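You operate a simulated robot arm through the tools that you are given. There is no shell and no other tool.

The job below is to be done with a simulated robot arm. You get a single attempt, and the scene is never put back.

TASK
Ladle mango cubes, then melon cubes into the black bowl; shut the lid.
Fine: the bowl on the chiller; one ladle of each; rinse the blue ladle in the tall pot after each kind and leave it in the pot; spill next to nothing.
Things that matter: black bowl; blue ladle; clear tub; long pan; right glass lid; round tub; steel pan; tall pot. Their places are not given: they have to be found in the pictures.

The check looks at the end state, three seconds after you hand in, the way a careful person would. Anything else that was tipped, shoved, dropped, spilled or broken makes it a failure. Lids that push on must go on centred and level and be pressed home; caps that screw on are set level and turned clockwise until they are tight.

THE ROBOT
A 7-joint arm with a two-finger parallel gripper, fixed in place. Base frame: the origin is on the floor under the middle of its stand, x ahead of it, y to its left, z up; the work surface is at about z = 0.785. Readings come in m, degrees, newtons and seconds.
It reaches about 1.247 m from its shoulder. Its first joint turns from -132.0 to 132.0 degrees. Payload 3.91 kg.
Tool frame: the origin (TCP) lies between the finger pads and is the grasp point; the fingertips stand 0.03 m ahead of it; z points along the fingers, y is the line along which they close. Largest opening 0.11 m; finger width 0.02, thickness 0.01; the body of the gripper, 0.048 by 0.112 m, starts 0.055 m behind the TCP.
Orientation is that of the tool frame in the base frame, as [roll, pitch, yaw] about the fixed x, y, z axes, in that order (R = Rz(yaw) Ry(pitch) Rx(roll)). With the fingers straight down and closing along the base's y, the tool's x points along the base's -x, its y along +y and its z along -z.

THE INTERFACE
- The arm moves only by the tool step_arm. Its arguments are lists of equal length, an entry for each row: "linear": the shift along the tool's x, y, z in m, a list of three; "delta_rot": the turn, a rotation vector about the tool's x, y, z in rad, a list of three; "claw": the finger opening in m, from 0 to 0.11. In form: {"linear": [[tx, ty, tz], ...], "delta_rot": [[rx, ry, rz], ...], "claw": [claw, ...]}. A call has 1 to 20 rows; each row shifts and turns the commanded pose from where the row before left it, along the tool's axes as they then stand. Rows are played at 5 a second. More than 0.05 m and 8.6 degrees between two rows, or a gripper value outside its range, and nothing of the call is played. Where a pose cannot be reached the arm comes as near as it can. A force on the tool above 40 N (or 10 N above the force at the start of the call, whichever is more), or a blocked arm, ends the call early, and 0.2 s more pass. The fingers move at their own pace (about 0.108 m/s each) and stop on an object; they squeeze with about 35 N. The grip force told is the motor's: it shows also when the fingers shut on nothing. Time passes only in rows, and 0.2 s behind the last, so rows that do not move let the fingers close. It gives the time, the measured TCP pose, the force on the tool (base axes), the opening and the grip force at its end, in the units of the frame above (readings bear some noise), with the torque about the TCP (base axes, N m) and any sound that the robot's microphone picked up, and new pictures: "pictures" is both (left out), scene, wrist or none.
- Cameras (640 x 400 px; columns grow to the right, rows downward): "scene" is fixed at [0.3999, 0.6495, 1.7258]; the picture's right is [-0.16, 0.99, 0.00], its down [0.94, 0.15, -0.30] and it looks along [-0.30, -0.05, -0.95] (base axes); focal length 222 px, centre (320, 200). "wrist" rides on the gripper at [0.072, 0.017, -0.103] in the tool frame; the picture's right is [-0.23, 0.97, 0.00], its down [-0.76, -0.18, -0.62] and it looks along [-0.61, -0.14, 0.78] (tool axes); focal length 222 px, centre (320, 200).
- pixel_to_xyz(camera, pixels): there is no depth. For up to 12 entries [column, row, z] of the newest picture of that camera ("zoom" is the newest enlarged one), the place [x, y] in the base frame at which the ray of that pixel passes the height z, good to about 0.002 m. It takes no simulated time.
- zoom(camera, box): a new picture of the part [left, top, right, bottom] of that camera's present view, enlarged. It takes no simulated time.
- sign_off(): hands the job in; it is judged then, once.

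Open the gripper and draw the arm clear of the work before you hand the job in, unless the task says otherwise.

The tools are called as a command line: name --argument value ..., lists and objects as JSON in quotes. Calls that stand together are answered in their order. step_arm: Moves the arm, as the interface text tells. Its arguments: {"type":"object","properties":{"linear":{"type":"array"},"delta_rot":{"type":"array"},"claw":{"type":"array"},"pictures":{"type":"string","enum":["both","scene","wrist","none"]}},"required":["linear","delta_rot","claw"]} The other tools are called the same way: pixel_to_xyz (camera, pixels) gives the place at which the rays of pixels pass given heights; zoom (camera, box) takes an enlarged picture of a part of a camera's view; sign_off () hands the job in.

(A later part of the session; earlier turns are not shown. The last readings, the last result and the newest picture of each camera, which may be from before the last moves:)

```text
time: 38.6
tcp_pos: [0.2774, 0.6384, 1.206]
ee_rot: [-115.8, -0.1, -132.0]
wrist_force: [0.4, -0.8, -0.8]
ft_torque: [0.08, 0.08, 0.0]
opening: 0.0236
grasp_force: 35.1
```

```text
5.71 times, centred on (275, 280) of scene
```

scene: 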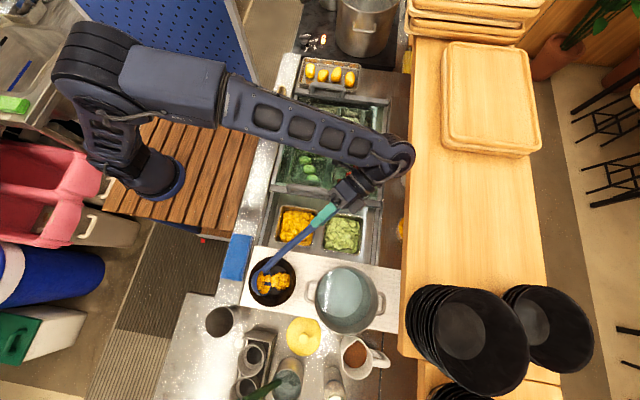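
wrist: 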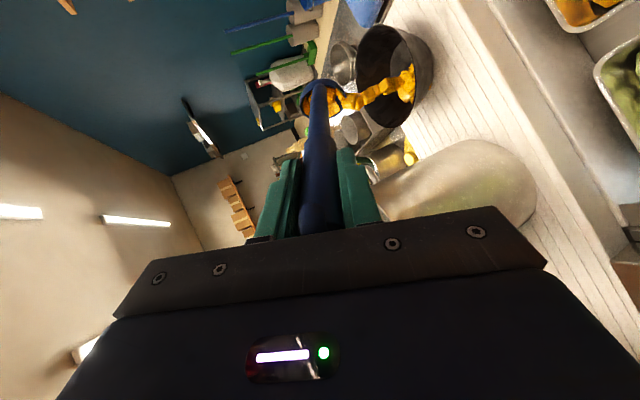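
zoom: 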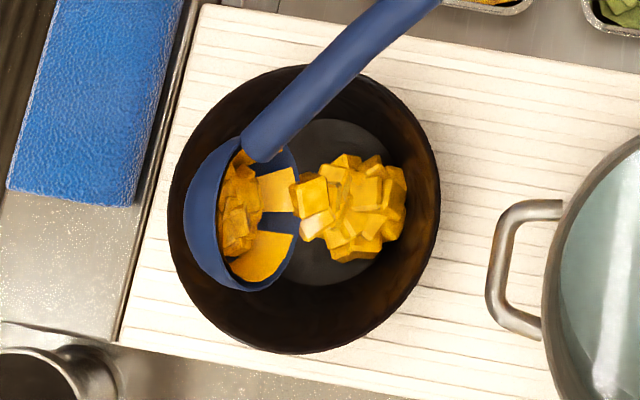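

The stream lands inside the bowl near its centre; the sliver seems to be the pile showing at the bowl wall, and I will recheck it. I continue tilting to about 100° to empty the scoop.

step_arm --linear '[[0, 0.0346, 0.0024], [0, 0.0346, 0.0024], [0, 0.0346, 0.0024], [0, 0.0346, 0.0024], [0, 0, 0], [0, 0, 0]]' --delta_rot '[[0.14, 0, 0], [0.14, 0, 0], [0.14, 0, 0], [0.14, 0, 0], [0, 0, 0], [0, 0, 0]]' --claw '[0, 0, 0, 0, 0, 0]' --pictures "both"

zoom --camera "scene" --box '[230, 230, 330, 320]'

zoom --camera "wrist" --box '[230, 0, 470, 180]'

```text
time: 40.0
tcp_pos: [0.2572, 0.6586, 1.0736]
ee_rot: [-83.7, 0.1, -132.1]
wrist_force: [-0.3, 1.6, -1.1]
ft_torque: [0.05, 0.07, 0.0]
opening: 0.0235
grasp_force: 34.6
```

scene: 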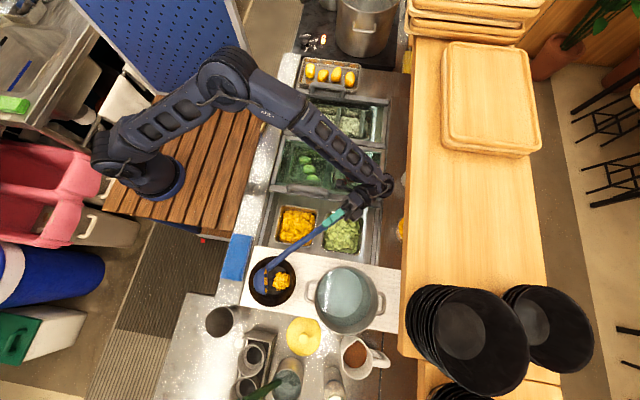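
wrist: 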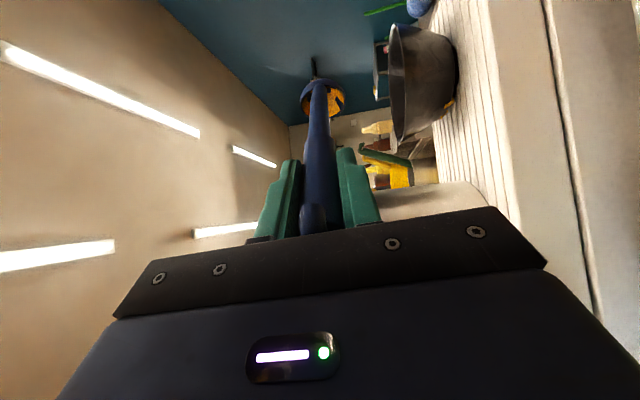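

```text
4.44 times, centred on (280, 275) of scene
```

zoom: 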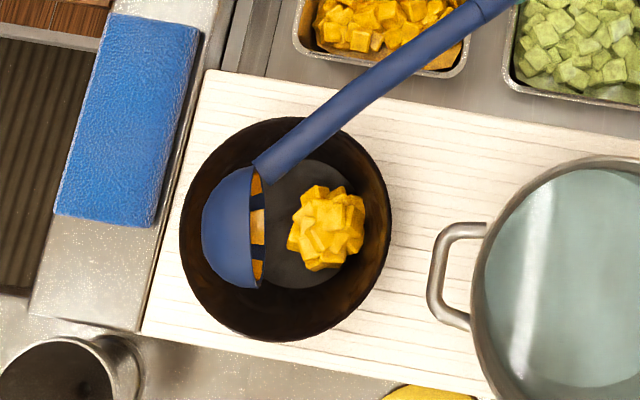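

```text
2.22 times, centred on (350, 90) of wrist
```

zoom: 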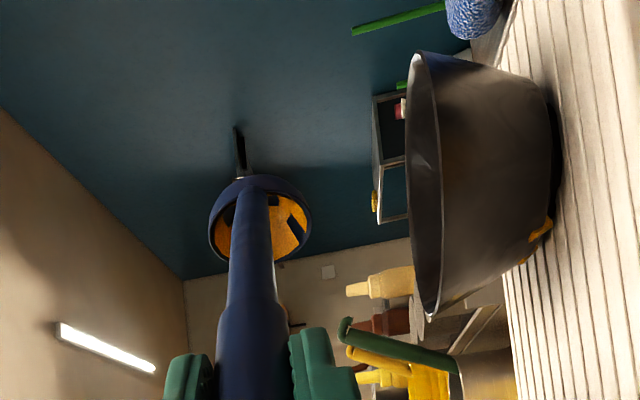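

The mango is in the bowl and only an orange film seems left in the scoop. I zoom in on the scoop interior and on the orange sliver at the bowl's foot.

zoom --camera "wrist" --box '[295, 65, 355, 110]'

zoom --camera "wrist" --box '[400, 70, 480, 120]'

zoom --camera "scene" --box '[255, 260, 305, 305]'

```text
8.89 times, centred on (325, 88) of wrist
```

zoom: 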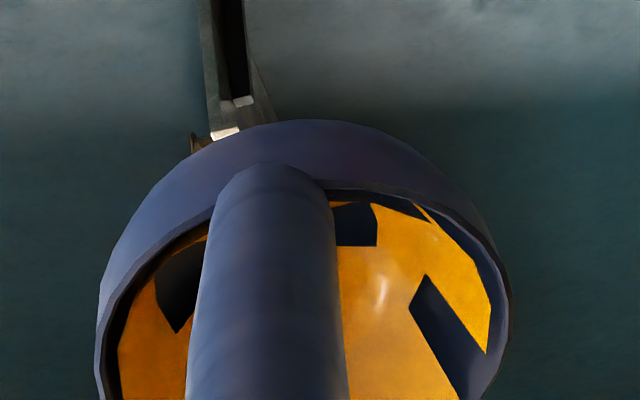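

```text
8.00 times, centred on (440, 95) of wrist
```

zoom: 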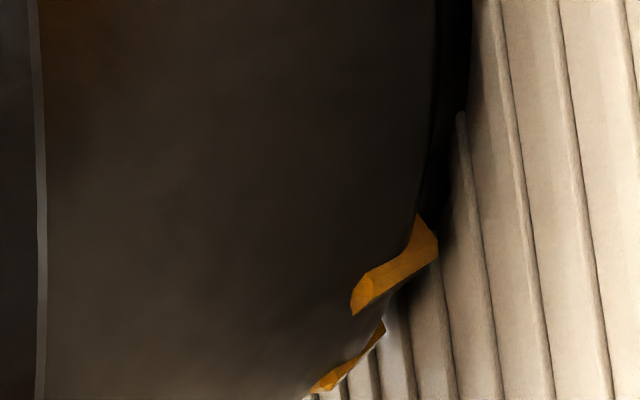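

```text
8.89 times, centred on (280, 282) of scene
```

zoom: 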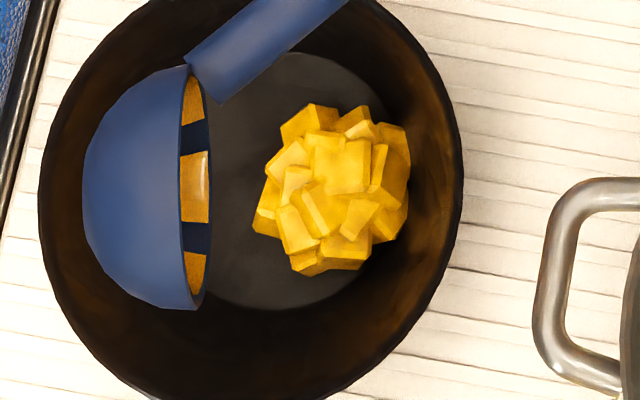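

The slivers are the pile's shape showing through the bowl wall, so nothing spilled, and the scoop holds only a stain. I untilt the ladle, raise it, and carry it across above the pot.

step_arm --linear '[[0, -0.0346, 0.0024], [0, -0.0346, 0.0024], [0, -0.0346, 0.0024], [0, -0.0346, 0.0024], [0, -0.0346, 0.0024], [0, -0.0346, 0.0024], [0, -0.0346, 0.0024], [0, -0.0346, 0.0024], [0, -0.0346, 0.0024], [0, -0.0346, 0.0024], [0, -0.0346, 0.0024], [0, -0.0346, 0.0024], [0, 0, -0.035], [0, 0, -0.035], [-0.0276, 0.0248, 0], [-0.0276, 0.0248, 0], [-0.0276, 0.0248, 0], [-0.0276, 0.0248, 0], [-0.0276, 0.0248, 0], [-0.0276, 0.0248, 0]]' --delta_rot '[[-0.14, 0, 0], [-0.14, 0, 0], [-0.14, 0, 0], [-0.14, 0, 0], [-0.14, 0, 0], [-0.14, 0, 0], [-0.14, 0, 0], [-0.14, 0, 0], [-0.14, 0, 0], [-0.14, 0, 0], [-0.14, 0, 0], [-0.14, 0, 0], [0, 0, 0], [0, 0, 0], [0, 0, 0], [0, 0, 0], [0, 0, 0], [0, 0, 0], [0, 0, 0], [0, 0, 0]]' --claw '[0, 0, 0, 0, 0, 0, 0, 0, 0, 0, 0, 0, 0, 0, 0, 0, 0, 0, 0, 0]' --pictures "both"

zoom --camera "wrist" --box '[230, 0, 430, 150]'

zoom --camera "scene" --box '[240, 240, 400, 340]'

```text
time: 44.2
tcp_pos: [0.4405, 0.7108, 1.4195]
ee_rot: [180.0, 0.1, -132.1]
wrist_force: [0.1, -1.7, 0.7]
ft_torque: [0.08, -0.01, 0.04]
opening: 0.0237
grasp_force: 34.8
```

scene: 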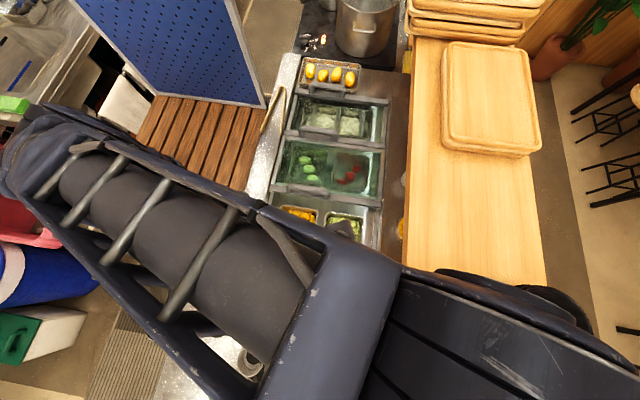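
wrist: 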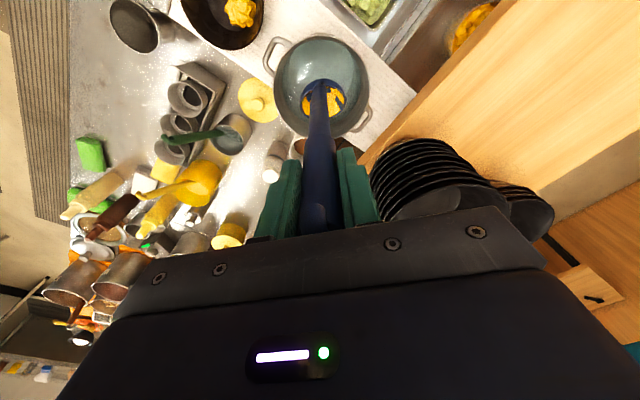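

```text
2.67 times, centred on (330, 75) of wrist
```

zoom: 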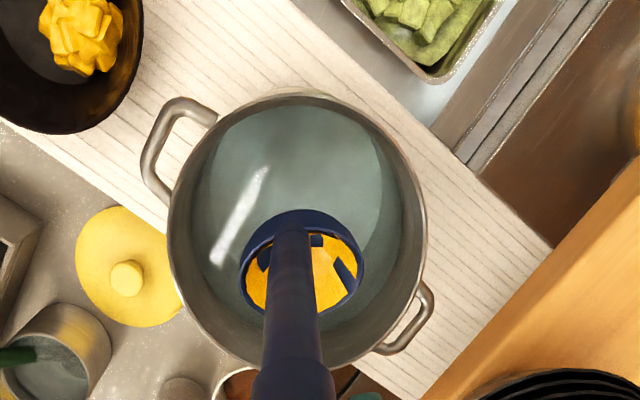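

```text
4.00 times, centred on (320, 290) of scene
```

zoom: 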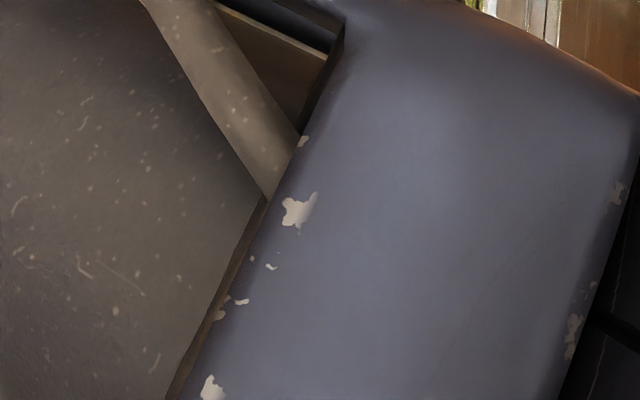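

The stained scoop is over the pot at about (0.454,0.726,1.17). I lower it under the water (surface about z 1.06), swirl it gently, and stay clear of the walls.

step_arm --linear '[[0, 0, 0.035], [0, 0, 0.035], [0, 0, 0.03], [0, 0, 0.03], [0, 0, 0.03], [0, 0, 0.03], [0.015, 0, 0], [-0.015, 0.015, 0], [-0.015, -0.015, 0], [0.015, -0.015, 0], [0.015, 0.015, 0], [-0.015, 0.015, 0], [-0.015, -0.015, 0], [0.015, 0, 0], [0, 0, 0]]' --delta_rot '[[0, 0, 0], [0, 0, 0], [0, 0, 0], [0, 0, 0], [0, 0, 0], [0, 0, 0], [0, 0, 0], [0, 0, 0], [0, 0, 0], [0, 0, 0], [0, 0, 0], [0, 0, 0], [0, 0, 0], [0, 0, 0], [0, 0, 0]]' --claw '[0, 0, 0, 0, 0, 0, 0, 0, 0, 0, 0, 0, 0, 0, 0]' --pictures "both"

zoom --camera "wrist" --box '[230, 0, 430, 150]'

zoom --camera "scene" --box '[240, 240, 400, 340]'

```text
time: 47.4
tcp_pos: [0.4414, 0.7141, 1.2247]
ee_rot: [179.9, 0.0, -132.1]
wrist_force: [0.7, 0.0, -0.9]
ft_torque: [-0.01, -0.03, -0.03]
opening: 0.0236
grasp_force: 35.0
```

scene: 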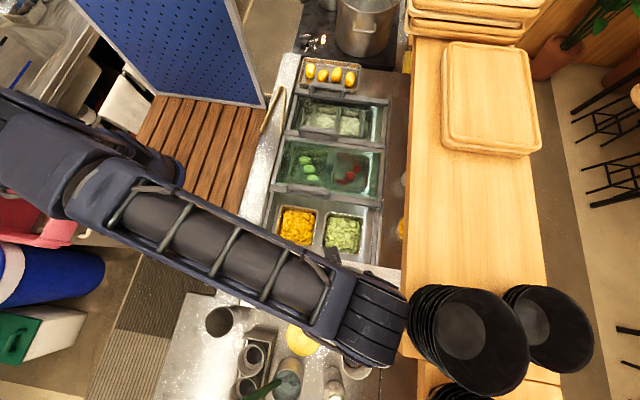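
wrist: 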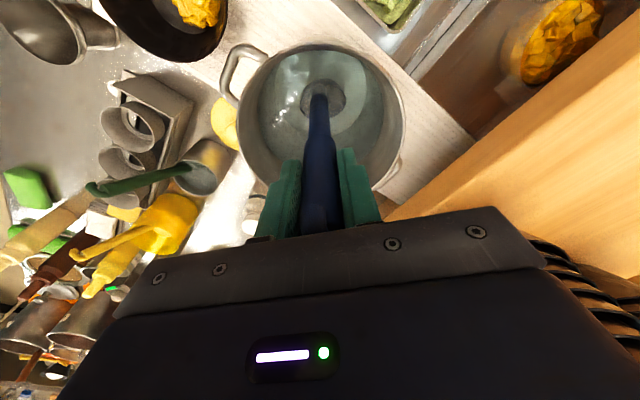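

```text
2.67 times, centred on (330, 75) of wrist
```

zoom: 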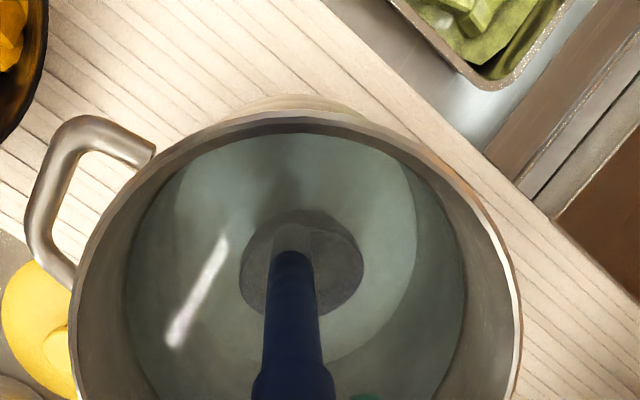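

```text
4.00 times, centred on (320, 290) of scene
```

zoom: 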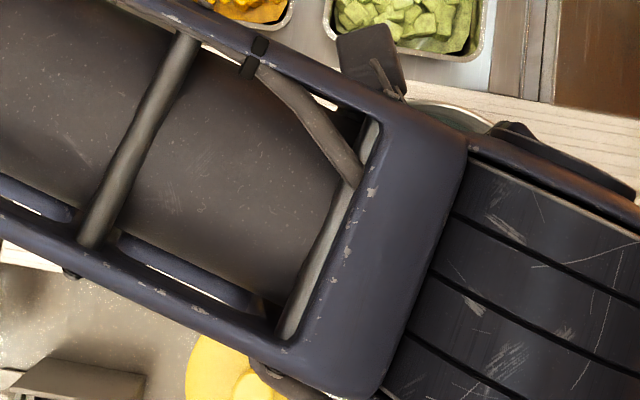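

The scoop is fully submerged and being rinsed. I roll it back 42° while under water as extra swirl, then raise it above the rim and tilt it about 72° over the pot to drain.

step_arm --linear '[[-0.0002, -0.0029, 0], [-0.0002, -0.0029, 0], [-0.0002, -0.0029, 0], [-0.0002, -0.0029, 0], [-0.0002, -0.0029, 0], [0, 0, -0.03], [0, 0, -0.035], [0, 0, -0.035], [0, 0, -0.035], [0, 0, -0.035], [0, 0.0346, 0.0024], [0, 0.0346, 0.0024], [0, 0.0346, 0.0024], [0, 0.0346, 0.0024], [0, 0.0346, 0.0024], [0, 0.0346, 0.0024], [0, 0.0346, 0.0024], [0, 0.0346, 0.0024], [0, 0.0346, 0.0024], [0, 0, 0]]' --delta_rot '[[0, 0, -0.1466], [0, 0, -0.1466], [0, 0, -0.1466], [0, 0, -0.1466], [0, 0, -0.1466], [0, 0, 0], [0, 0, 0], [0, 0, 0], [0, 0, 0], [0, 0, 0], [0.14, 0, 0], [0.14, 0, 0], [0.14, 0, 0], [0.14, 0, 0], [0.14, 0, 0], [0.14, 0, 0], [0.14, 0, 0], [0.14, 0, 0], [0.14, 0, 0], [0, 0, 0]]' --claw '[0, 0, 0, 0, 0, 0, 0, 0, 0, 0, 0, 0, 0, 0, 0, 0, 0, 0, 0, 0]' --pictures "both"

zoom --camera "wrist" --box '[230, 0, 430, 150]'

zoom --camera "scene" --box '[240, 240, 400, 340]'

```text
time: 51.6
tcp_pos: [0.22, 0.7067, 1.2238]
ee_rot: [-107.7, 0.0, -90.0]
wrist_force: [-0.2, -0.7, -0.6]
ft_torque: [-0.01, 0.12, 0.06]
opening: 0.0237
grasp_force: 34.5
```

scene: 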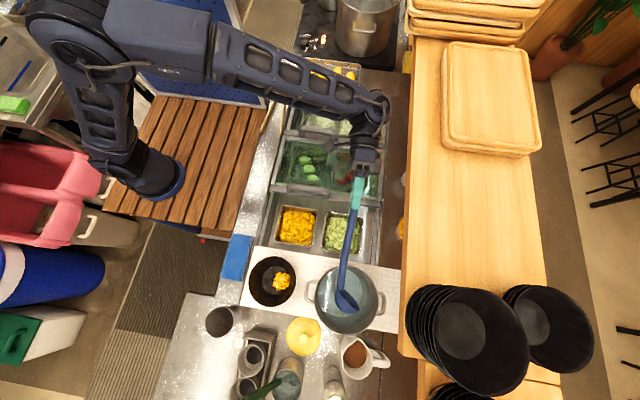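
wrist: 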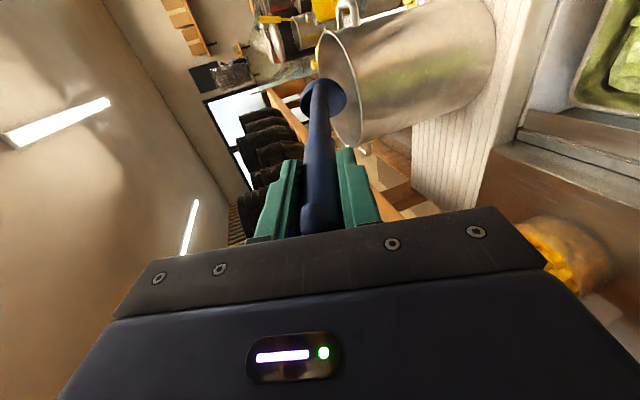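

```text
2.67 times, centred on (330, 75) of wrist
```

zoom: 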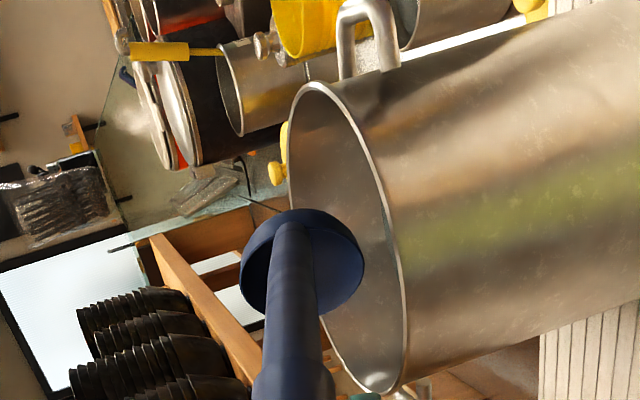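

```text
4.00 times, centred on (320, 290) of scene
```

zoom: 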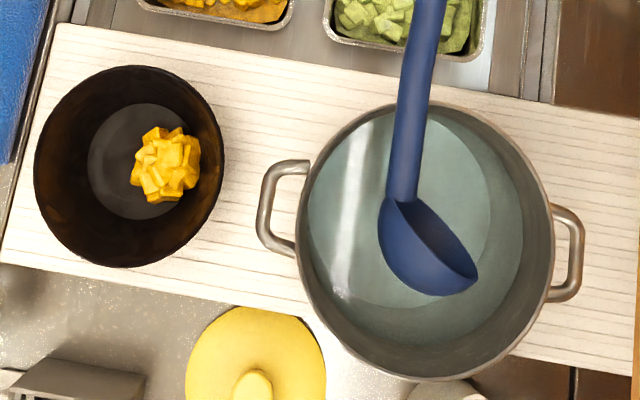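

The scoop is clean and drained. I bring the tilt down to about 33°, lift clear of the pot rim, move over the melon pan's +x side, and lower to just above the melon cubes.

step_arm --linear '[[0, 0, 0], [0, -0.0336, 0.0023], [0, -0.0336, 0.0023], [0, -0.0336, 0.0023], [0, -0.0336, 0.0023], [0, -0.0336, 0.0023], [0, -0.0218, -0.0336], [0.003, 0.0319, -0.0207], [0.003, 0.0319, -0.0207], [0.003, 0.0319, -0.0207], [0.003, 0.0319, -0.0207], [0.003, 0.0319, -0.0207], [0, 0.0224, 0.0345], [0, 0.0224, 0.0345], [0, 0.0224, 0.0345], [0, 0.0224, 0.0345], [0, 0.0224, 0.0345], [0, 0.0224, 0.0345], [0, 0, 0]]' --delta_rot '[[0, 0, 0], [-0.136, 0, 0], [-0.136, 0, 0], [-0.136, 0, 0], [-0.136, 0, 0], [-0.136, 0, 0], [0, 0, 0], [0, 0, 0], [0, 0, 0], [0, 0, 0], [0, 0, 0], [0, 0, 0], [0, 0, 0], [0, 0, 0], [0, 0, 0], [0, 0, 0], [0, 0, 0], [0, 0, 0], [0, 0, 0]]' --claw '[0, 0, 0, 0, 0, 0, 0, 0, 0, 0, 0, 0, 0, 0, 0, 0, 0, 0, 0]' --pictures "both"

zoom --camera "wrist" --box '[230, 0, 430, 150]'

zoom --camera "scene" --box '[270, 185, 400, 265]'

```text
time: 55.6
tcp_pos: [0.1302, 0.6947, 1.1443]
ee_rot: [-146.6, 0.0, -90.0]
wrist_force: [1.0, 0.4, -1.0]
ft_torque: [-0.01, 0.06, 0.02]
opening: 0.0231
grasp_force: 34.3
```

scene: 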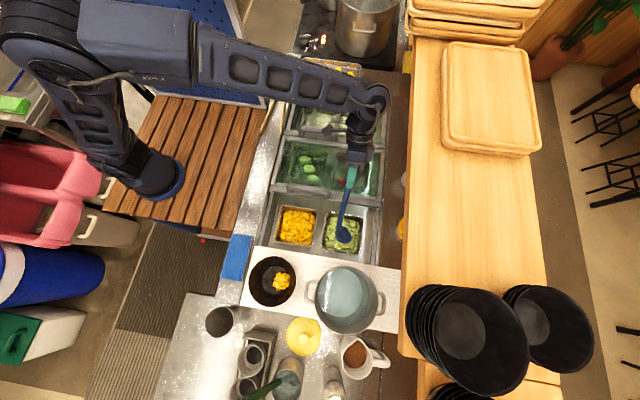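
wrist: 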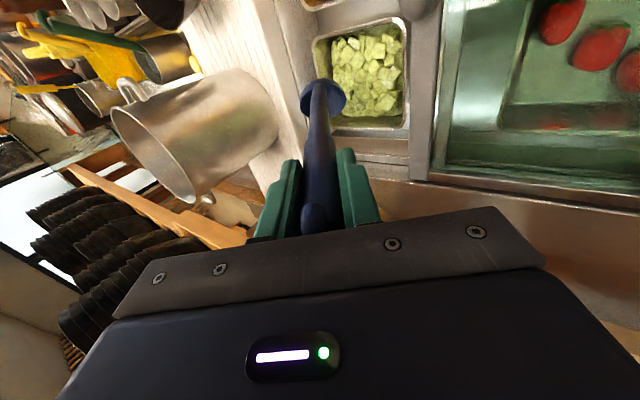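

```text
2.67 times, centred on (330, 75) of wrist
```

zoom: 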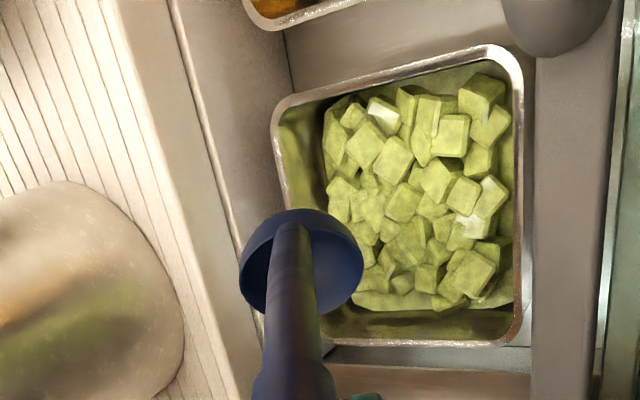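

```text
4.92 times, centred on (335, 225) of scene
```

zoom: 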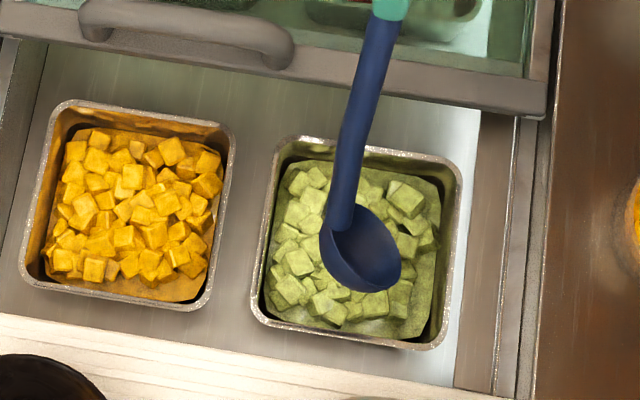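

Scoop centre is about (0.267,0.715,0.937) over the melon. I lower it in small steps toward the heap, as I did for the mango.

step_arm --linear '[[0, 0.0072, 0.0109], [0, 0.0072, 0.0109], [0, 0.0072, 0.0109], [0, 0.0072, 0.0109], [0, 0.0072, 0.0109], [0, 0, 0]]' --delta_rot '[[0, 0, 0], [0, 0, 0], [0, 0, 0], [0, 0, 0], [0, 0, 0], [0, 0, 0]]' --claw '[0, 0, 0, 0, 0, 0]' --pictures "scene"

zoom --camera "scene" --box '[310, 200, 375, 260]'

```text
time: 57.0
tcp_pos: [0.1305, 0.694, 1.0813]
ee_rot: [-146.7, 0.0, -90.0]
wrist_force: [0.6, 1.0, -0.7]
ft_torque: [0.0, 0.05, 0.0]
opening: 0.0232
grasp_force: 35.6
```

scene: 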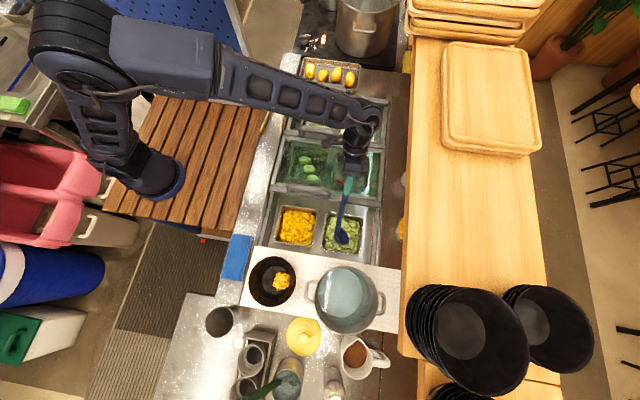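

```text
6.67 times, centred on (342, 230) of scene
```

zoom: 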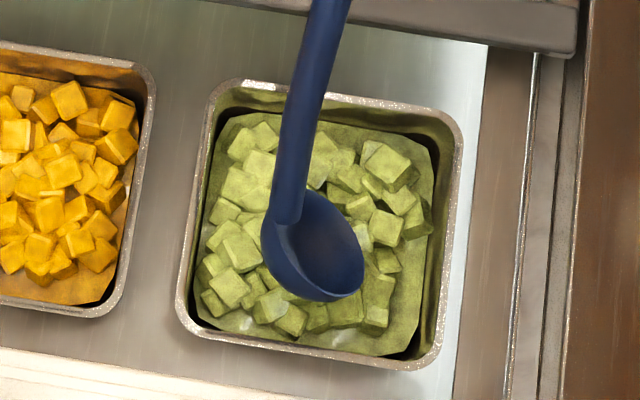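

Scoop centre z is 0.874, with no contact. I lower it 0.042 m further into the melon heap.

step_arm --linear '[[0, 0.0062, 0.0085], [0, 0.0062, 0.0085], [0, 0.0062, 0.0085], [0, 0.0062, 0.0085], [0, 0, 0]]' --delta_rot '[[0, 0, 0], [0, 0, 0], [0, 0, 0], [0, 0, 0], [0, 0, 0]]' --claw '[0, 0, 0, 0, 0]' --pictures "scene"

zoom --camera "scene" --box '[310, 200, 375, 260]'

```text
time: 58.2
tcp_pos: [0.1287, 0.6947, 1.0394]
ee_rot: [-146.7, -0.1, -90.0]
wrist_force: [0.8, -0.8, -0.3]
ft_torque: [-0.03, 0.04, -0.02]
opening: 0.0234
grasp_force: 34.8
```

scene: 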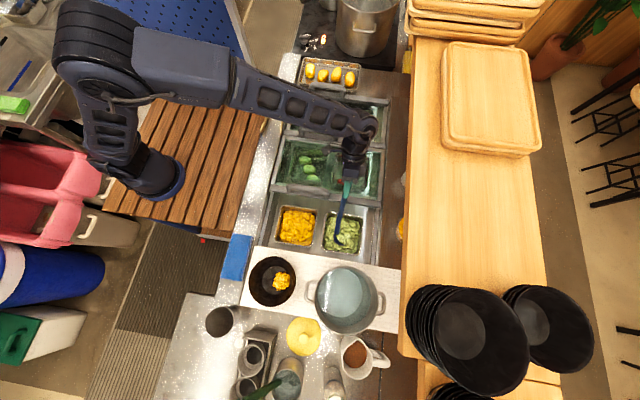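

```text
6.67 times, centred on (342, 230) of scene
```

zoom: 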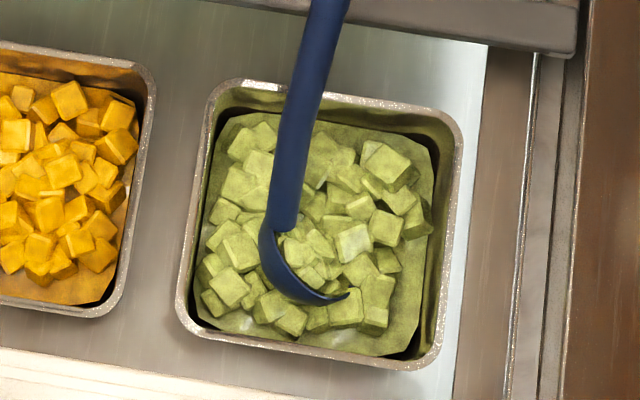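

It looks the same as the mango dip did, with no resistance. I repeat the sweep toward -x while levelling, then dip 0.012 m.

step_arm --linear '[[0, -0.0293, -0.0015], [0, -0.0288, -0.0005], [0, -0.0284, 0.0005], [0, -0.0282, 0.0015], [0, 0, 0.006], [0, 0, 0.006], [0, 0, 0]]' --delta_rot '[[-0.1455, 0, 0], [-0.1455, 0, 0], [-0.1455, 0, 0], [-0.1455, 0, 0], [0, 0, 0], [0, 0, 0], [0, 0, 0]]' --claw '[0, 0, 0, 0, 0, 0, 0]' --pictures "both"

zoom --camera "wrist" --box '[230, 0, 430, 150]'

zoom --camera "scene" --box '[310, 200, 375, 260]'

```text
time: 59.8
tcp_pos: [0.2344, 0.6943, 1.0688]
ee_rot: [179.9, 0.0, -89.9]
wrist_force: [-0.4, 0.5, -1.4]
ft_torque: [-0.02, -0.06, 0.01]
opening: 0.0234
grasp_force: 35.1
```

scene: 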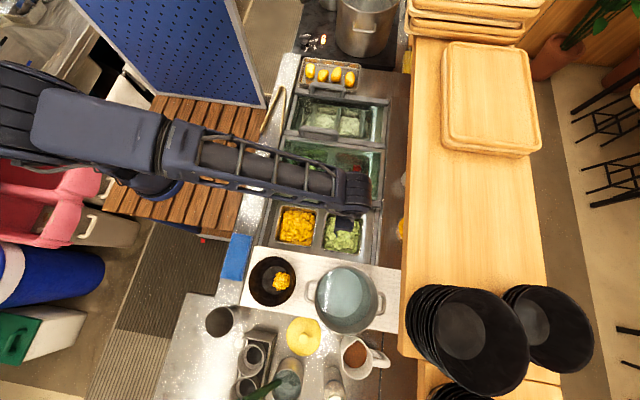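
wrist: 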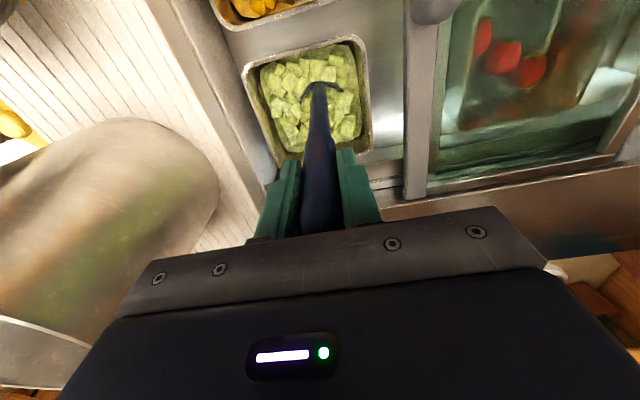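

```text
2.67 times, centred on (330, 75) of wrist
```

zoom: 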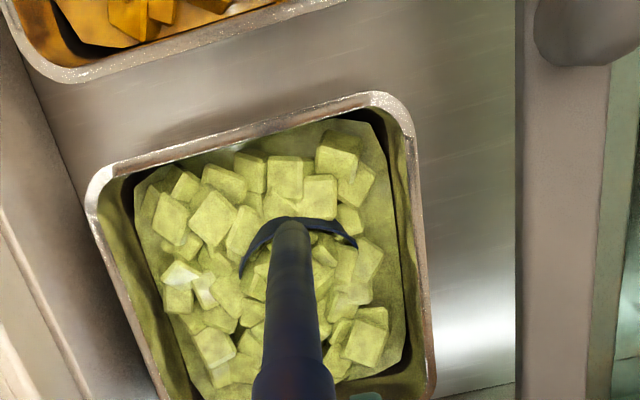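

```text
6.67 times, centred on (342, 230) of scene
```

zoom: 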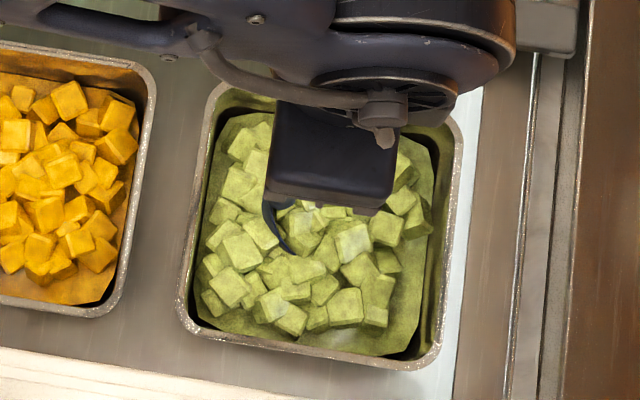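

The melon fills the scoop. I lift slowly straight up, to just above bowl-carry height.

step_arm --linear '[[0, 0, -0.015], [0, 0, -0.02], [0, 0, -0.025], [0, 0, -0.03], [0, 0, -0.03], [0, 0, -0.03], [0, 0, -0.03], [0, 0, -0.03], [0, 0, -0.03], [0, 0, -0.025], [0, 0, -0.014], [0, 0, 0]]' --delta_rot '[[0, 0, 0], [0, 0, 0], [0, 0, 0], [0, 0, 0], [0, 0, 0], [0, 0, 0], [0, 0, 0], [0, 0, 0], [0, 0, 0], [0, 0, 0], [0, 0, 0], [0, 0, 0]]' --claw '[0, 0, 0, 0, 0, 0, 0, 0, 0, 0, 0, 0]' --pictures "both"

zoom --camera "wrist" --box '[230, 0, 430, 150]'

zoom --camera "scene" --box '[290, 190, 390, 265]'

```text
time: 62.4
tcp_pos: [0.2352, 0.6928, 1.3479]
ee_rot: [179.9, 0.0, -90.1]
wrist_force: [0.8, 0.6, -0.6]
ft_torque: [0.01, -0.01, -0.02]
opening: 0.0235
grasp_force: 34.8
```

scene: 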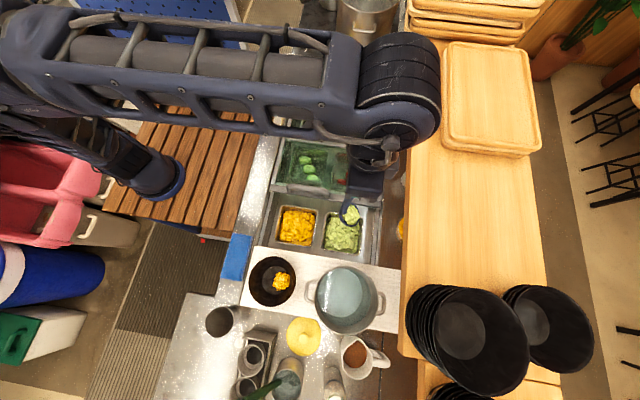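
wrist: 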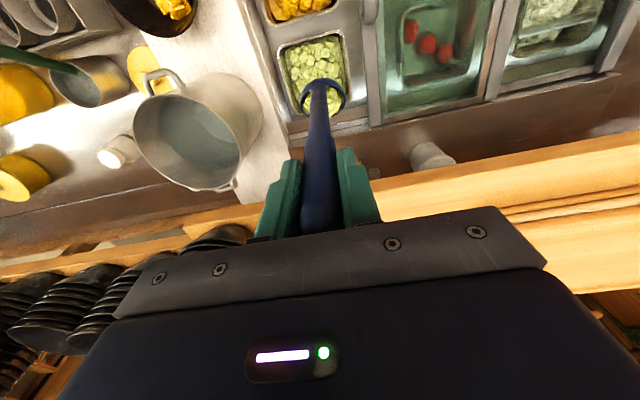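

```text
2.67 times, centred on (330, 75) of wrist
```

zoom: 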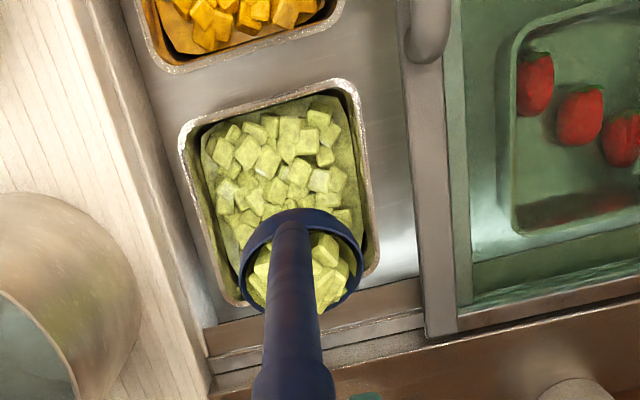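

```text
5.33 times, centred on (340, 228) of scene
```

zoom: 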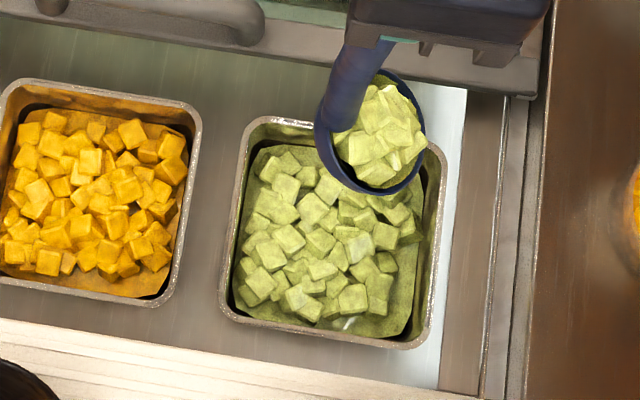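

The scoop is heaped with melon. I carry it level along a line clear of the pot to above the bowl, then roll 42° for the pour.

step_arm --linear '[[0.0137, -0.0141, 0], [0.0274, -0.02825, 0], [0.0274, -0.02825, 0], [0.0274, -0.02825, 0], [0.0274, -0.02825, 0], [0.0274, -0.02825, 0], [0.0274, -0.02825, 0], [0.0274, -0.02825, 0], [0.0137, -0.0141, 0], [-0.0002, 0.0029, 0], [-0.0002, 0.0029, 0], [-0.0002, 0.0029, 0], [-0.0002, 0.0029, 0], [-0.0002, 0.0029, 0], [0, 0, 0]]' --delta_rot '[[0, 0, 0], [0, 0, 0], [0, 0, 0], [0, 0, 0], [0, 0, 0], [0, 0, 0], [0, 0, 0], [0, 0, 0], [0, 0, 0], [0, 0, 0.1466], [0, 0, 0.1466], [0, 0, 0.1466], [0, 0, 0.1466], [0, 0, 0.1466], [0, 0, 0]]' --claw '[0, 0, 0, 0, 0, 0, 0, 0, 0, 0, 0, 0, 0, 0, 0]' --pictures "both"

zoom --camera "wrist" --box '[230, 0, 430, 150]'

zoom --camera "scene" --box '[230, 190, 370, 320]'

```text
time: 65.6
tcp_pos: [0.4459, 0.4773, 1.346]
ee_rot: [179.9, -0.1, -132.2]
wrist_force: [0.4, -0.2, -0.8]
ft_torque: [-0.01, 0.01, 0.01]
opening: 0.0233
grasp_force: 34.8
```

scene: 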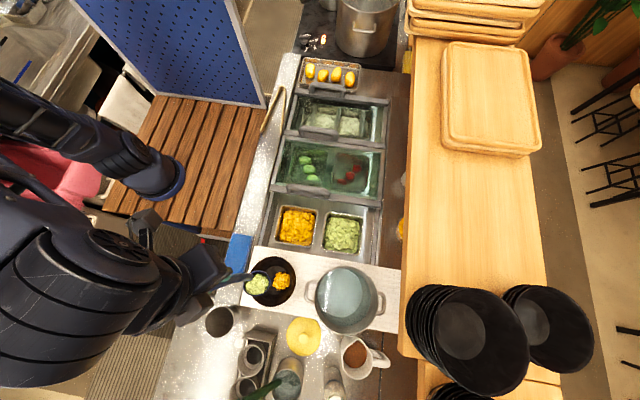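
wrist: 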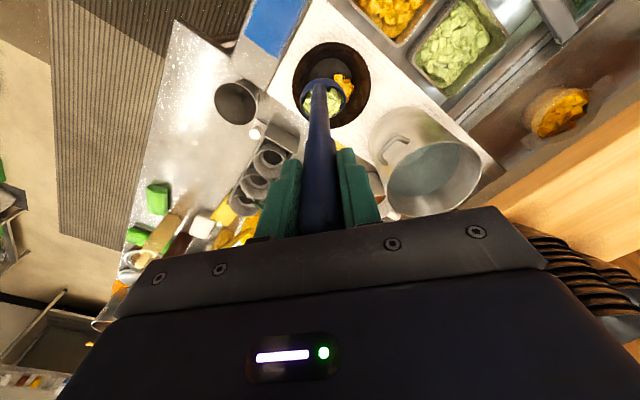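

```text
2.67 times, centred on (330, 75) of wrist
```

zoom: 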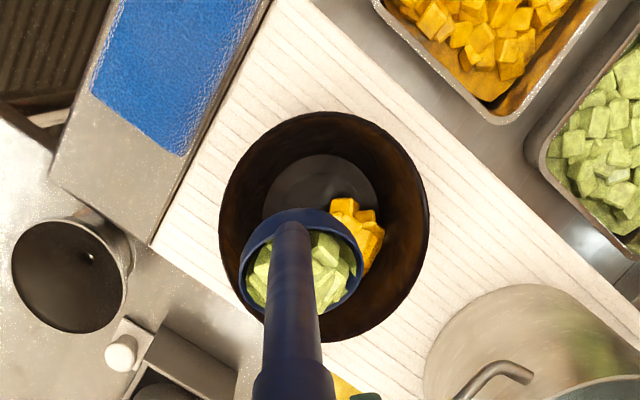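

```text
3.08 times, centred on (300, 255) of scene
```

zoom: 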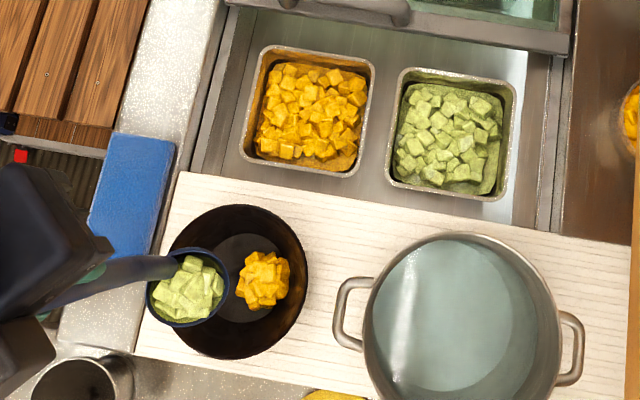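

The scoop is at (0.459,0.492,1.098), placed so the stream lands near the bowl centre. I tilt slowly as before.

step_arm --linear '[[0, 0.0346, 0.0024], [0, 0.0346, 0.0024], [0, 0.0346, 0.0024], [0, 0.0346, 0.0024], [0, 0.0346, 0.0024], [0, 0.0346, 0.0024], [0, 0.0346, 0.0024], [0, 0.0346, 0.0024], [0, 0, 0]]' --delta_rot '[[0.14, 0, 0], [0.14, 0, 0], [0.14, 0, 0], [0.14, 0, 0], [0.14, 0, 0], [0.14, 0, 0], [0.14, 0, 0], [0.14, 0, 0], [0, 0, 0]]' --claw '[0, 0, 0, 0, 0, 0, 0, 0, 0]' --pictures "both"

zoom --camera "scene" --box '[230, 230, 330, 320]'

zoom --camera "wrist" --box '[230, 0, 470, 180]'

```text
time: 67.6
tcp_pos: [0.2807, 0.6289, 1.2062]
ee_rot: [-115.9, 0.0, -131.9]
wrist_force: [0.1, 0.2, -0.3]
ft_torque: [0.06, 0.09, 0.0]
opening: 0.0233
grasp_force: 35.0
```

scene: 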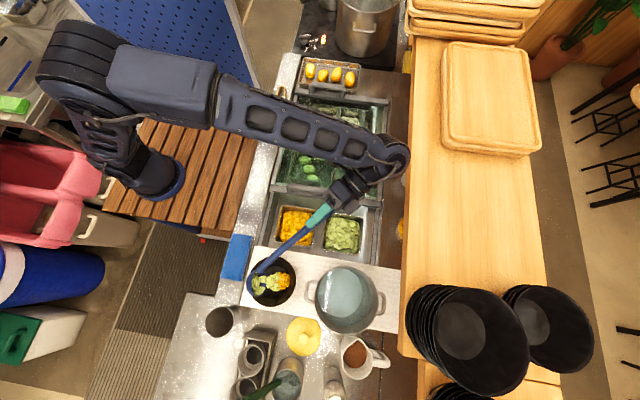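
wrist: 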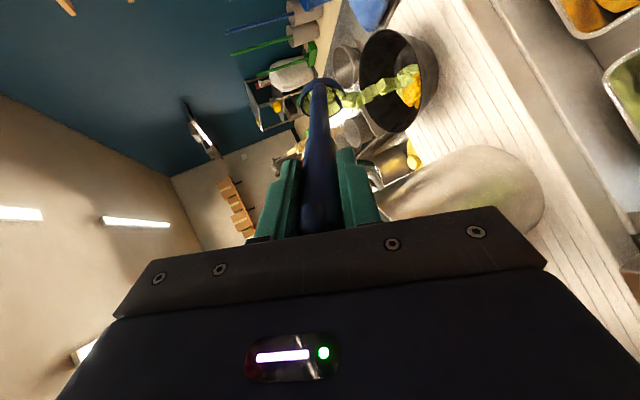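

```text
4.44 times, centred on (280, 275) of scene
```

zoom: 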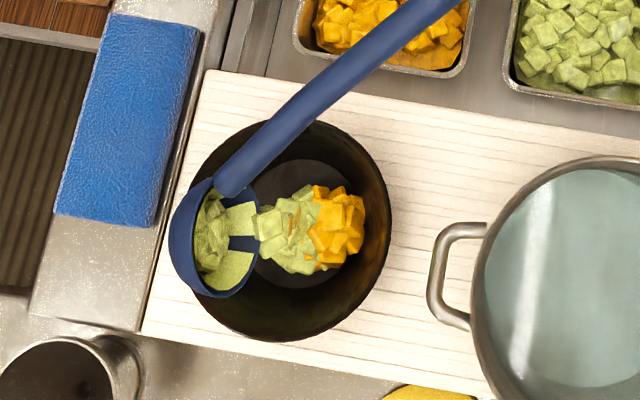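

```text
2.22 times, centred on (350, 90) of wrist
```

zoom: 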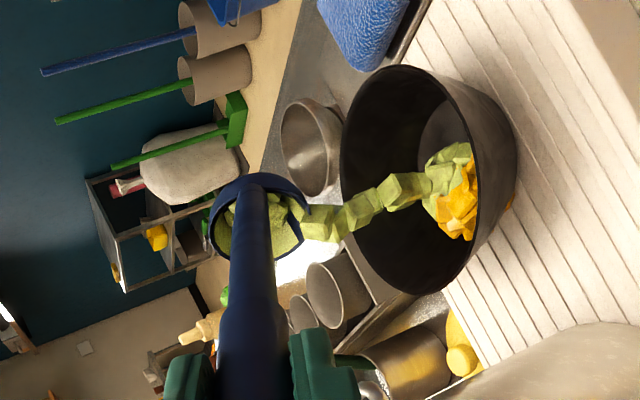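

The melon streams into the bowl beside the mango. I finish tilting to about 96° and pause to let it empty.

step_arm --linear '[[0, 0.0346, 0.0024], [0, 0.0346, 0.0024], [0, 0.0346, 0.0024], [0, 0.0346, 0.0024], [0, 0, 0], [0, 0, 0], [0, 0, 0]]' --delta_rot '[[0.14, 0, 0], [0.14, 0, 0], [0.14, 0, 0], [0.14, 0, 0], [0, 0, 0], [0, 0, 0], [0, 0, 0]]' --claw '[0, 0, 0, 0, 0, 0, 0]' --pictures "both"

zoom --camera "scene" --box '[230, 230, 330, 320]'

zoom --camera "wrist" --box '[230, 0, 470, 180]'

```text
time: 69.2
tcp_pos: [0.2644, 0.6419, 1.0725]
ee_rot: [-83.9, -0.1, -132.0]
wrist_force: [-0.5, 1.1, -0.2]
ft_torque: [0.09, 0.09, -0.02]
opening: 0.0234
grasp_force: 34.5
```

scene: 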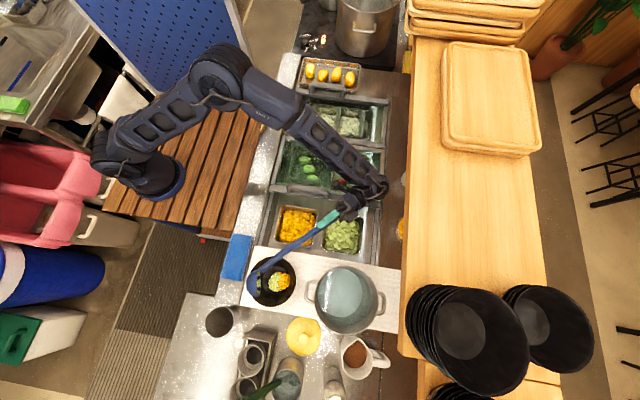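
wrist: 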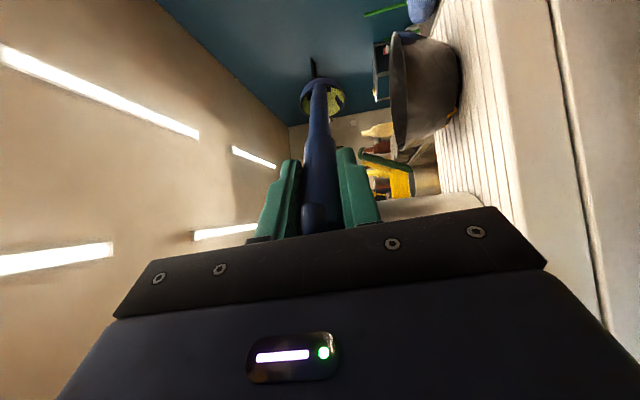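

```text
4.44 times, centred on (280, 275) of scene
```

zoom: 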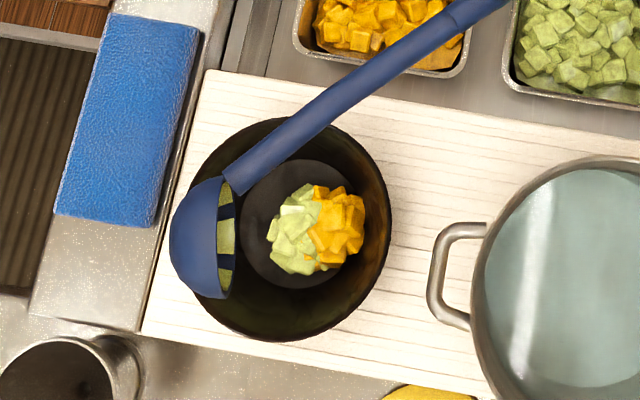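

```text
2.22 times, centred on (350, 90) of wrist
```

zoom: 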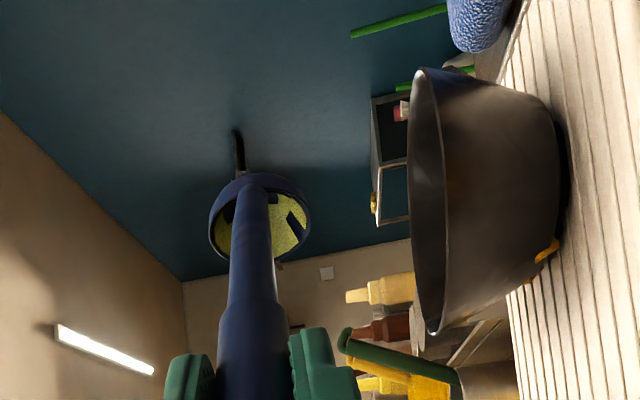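

Mango and melon are both in the bowl and the scoop is only stained. I untilt, raise, and carry the ladle back over the pot for the second rinse.

step_arm --linear '[[0, -0.0346, 0.0024], [0, -0.0346, 0.0024], [0, -0.0346, 0.0024], [0, -0.0346, 0.0024], [0, -0.0346, 0.0024], [0, -0.0346, 0.0024], [0, -0.0346, 0.0024], [0, -0.0346, 0.0024], [0, -0.0346, 0.0024], [0, -0.0346, 0.0024], [0, -0.0346, 0.0024], [0, -0.0346, 0.0024], [0, 0, -0.035], [0, 0, -0.035], [-0.02865, 0.0267, 0], [-0.02865, 0.0267, 0], [-0.02865, 0.0267, 0], [-0.02865, 0.0267, 0], [-0.02865, 0.0267, 0], [-0.02865, 0.0267, 0]]' --delta_rot '[[-0.14, 0, 0], [-0.14, 0, 0], [-0.14, 0, 0], [-0.14, 0, 0], [-0.14, 0, 0], [-0.14, 0, 0], [-0.14, 0, 0], [-0.14, 0, 0], [-0.14, 0, 0], [-0.14, 0, 0], [-0.14, 0, 0], [-0.14, 0, 0], [0, 0, 0], [0, 0, 0], [0, 0, 0], [0, 0, 0], [0, 0, 0], [0, 0, 0], [0, 0, 0], [0, 0, 0]]' --claw '[0, 0, 0, 0, 0, 0, 0, 0, 0, 0, 0, 0, 0, 0, 0, 0, 0, 0, 0, 0]' --pictures "both"

zoom --camera "wrist" --box '[200, 0, 440, 150]'

```text
time: 73.4
tcp_pos: [0.4402, 0.7128, 1.4199]
ee_rot: [179.9, 0.1, -132.1]
wrist_force: [0.5, -1.6, 1.2]
ft_torque: [0.06, 0.03, 0.0]
opening: 0.0234
grasp_force: 35.3
```

scene: 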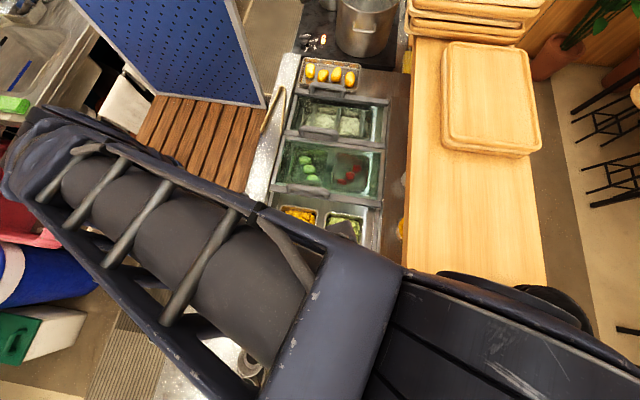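
wrist: 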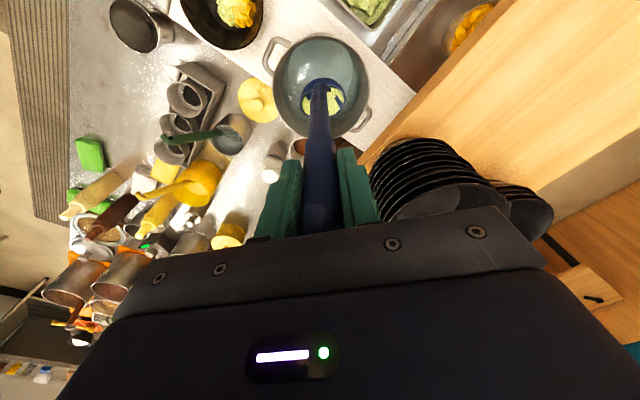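

```text
2.67 times, centred on (320, 75) of wrist
```

zoom: 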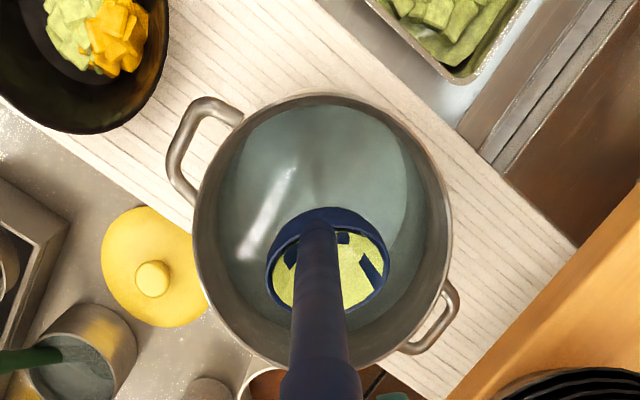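

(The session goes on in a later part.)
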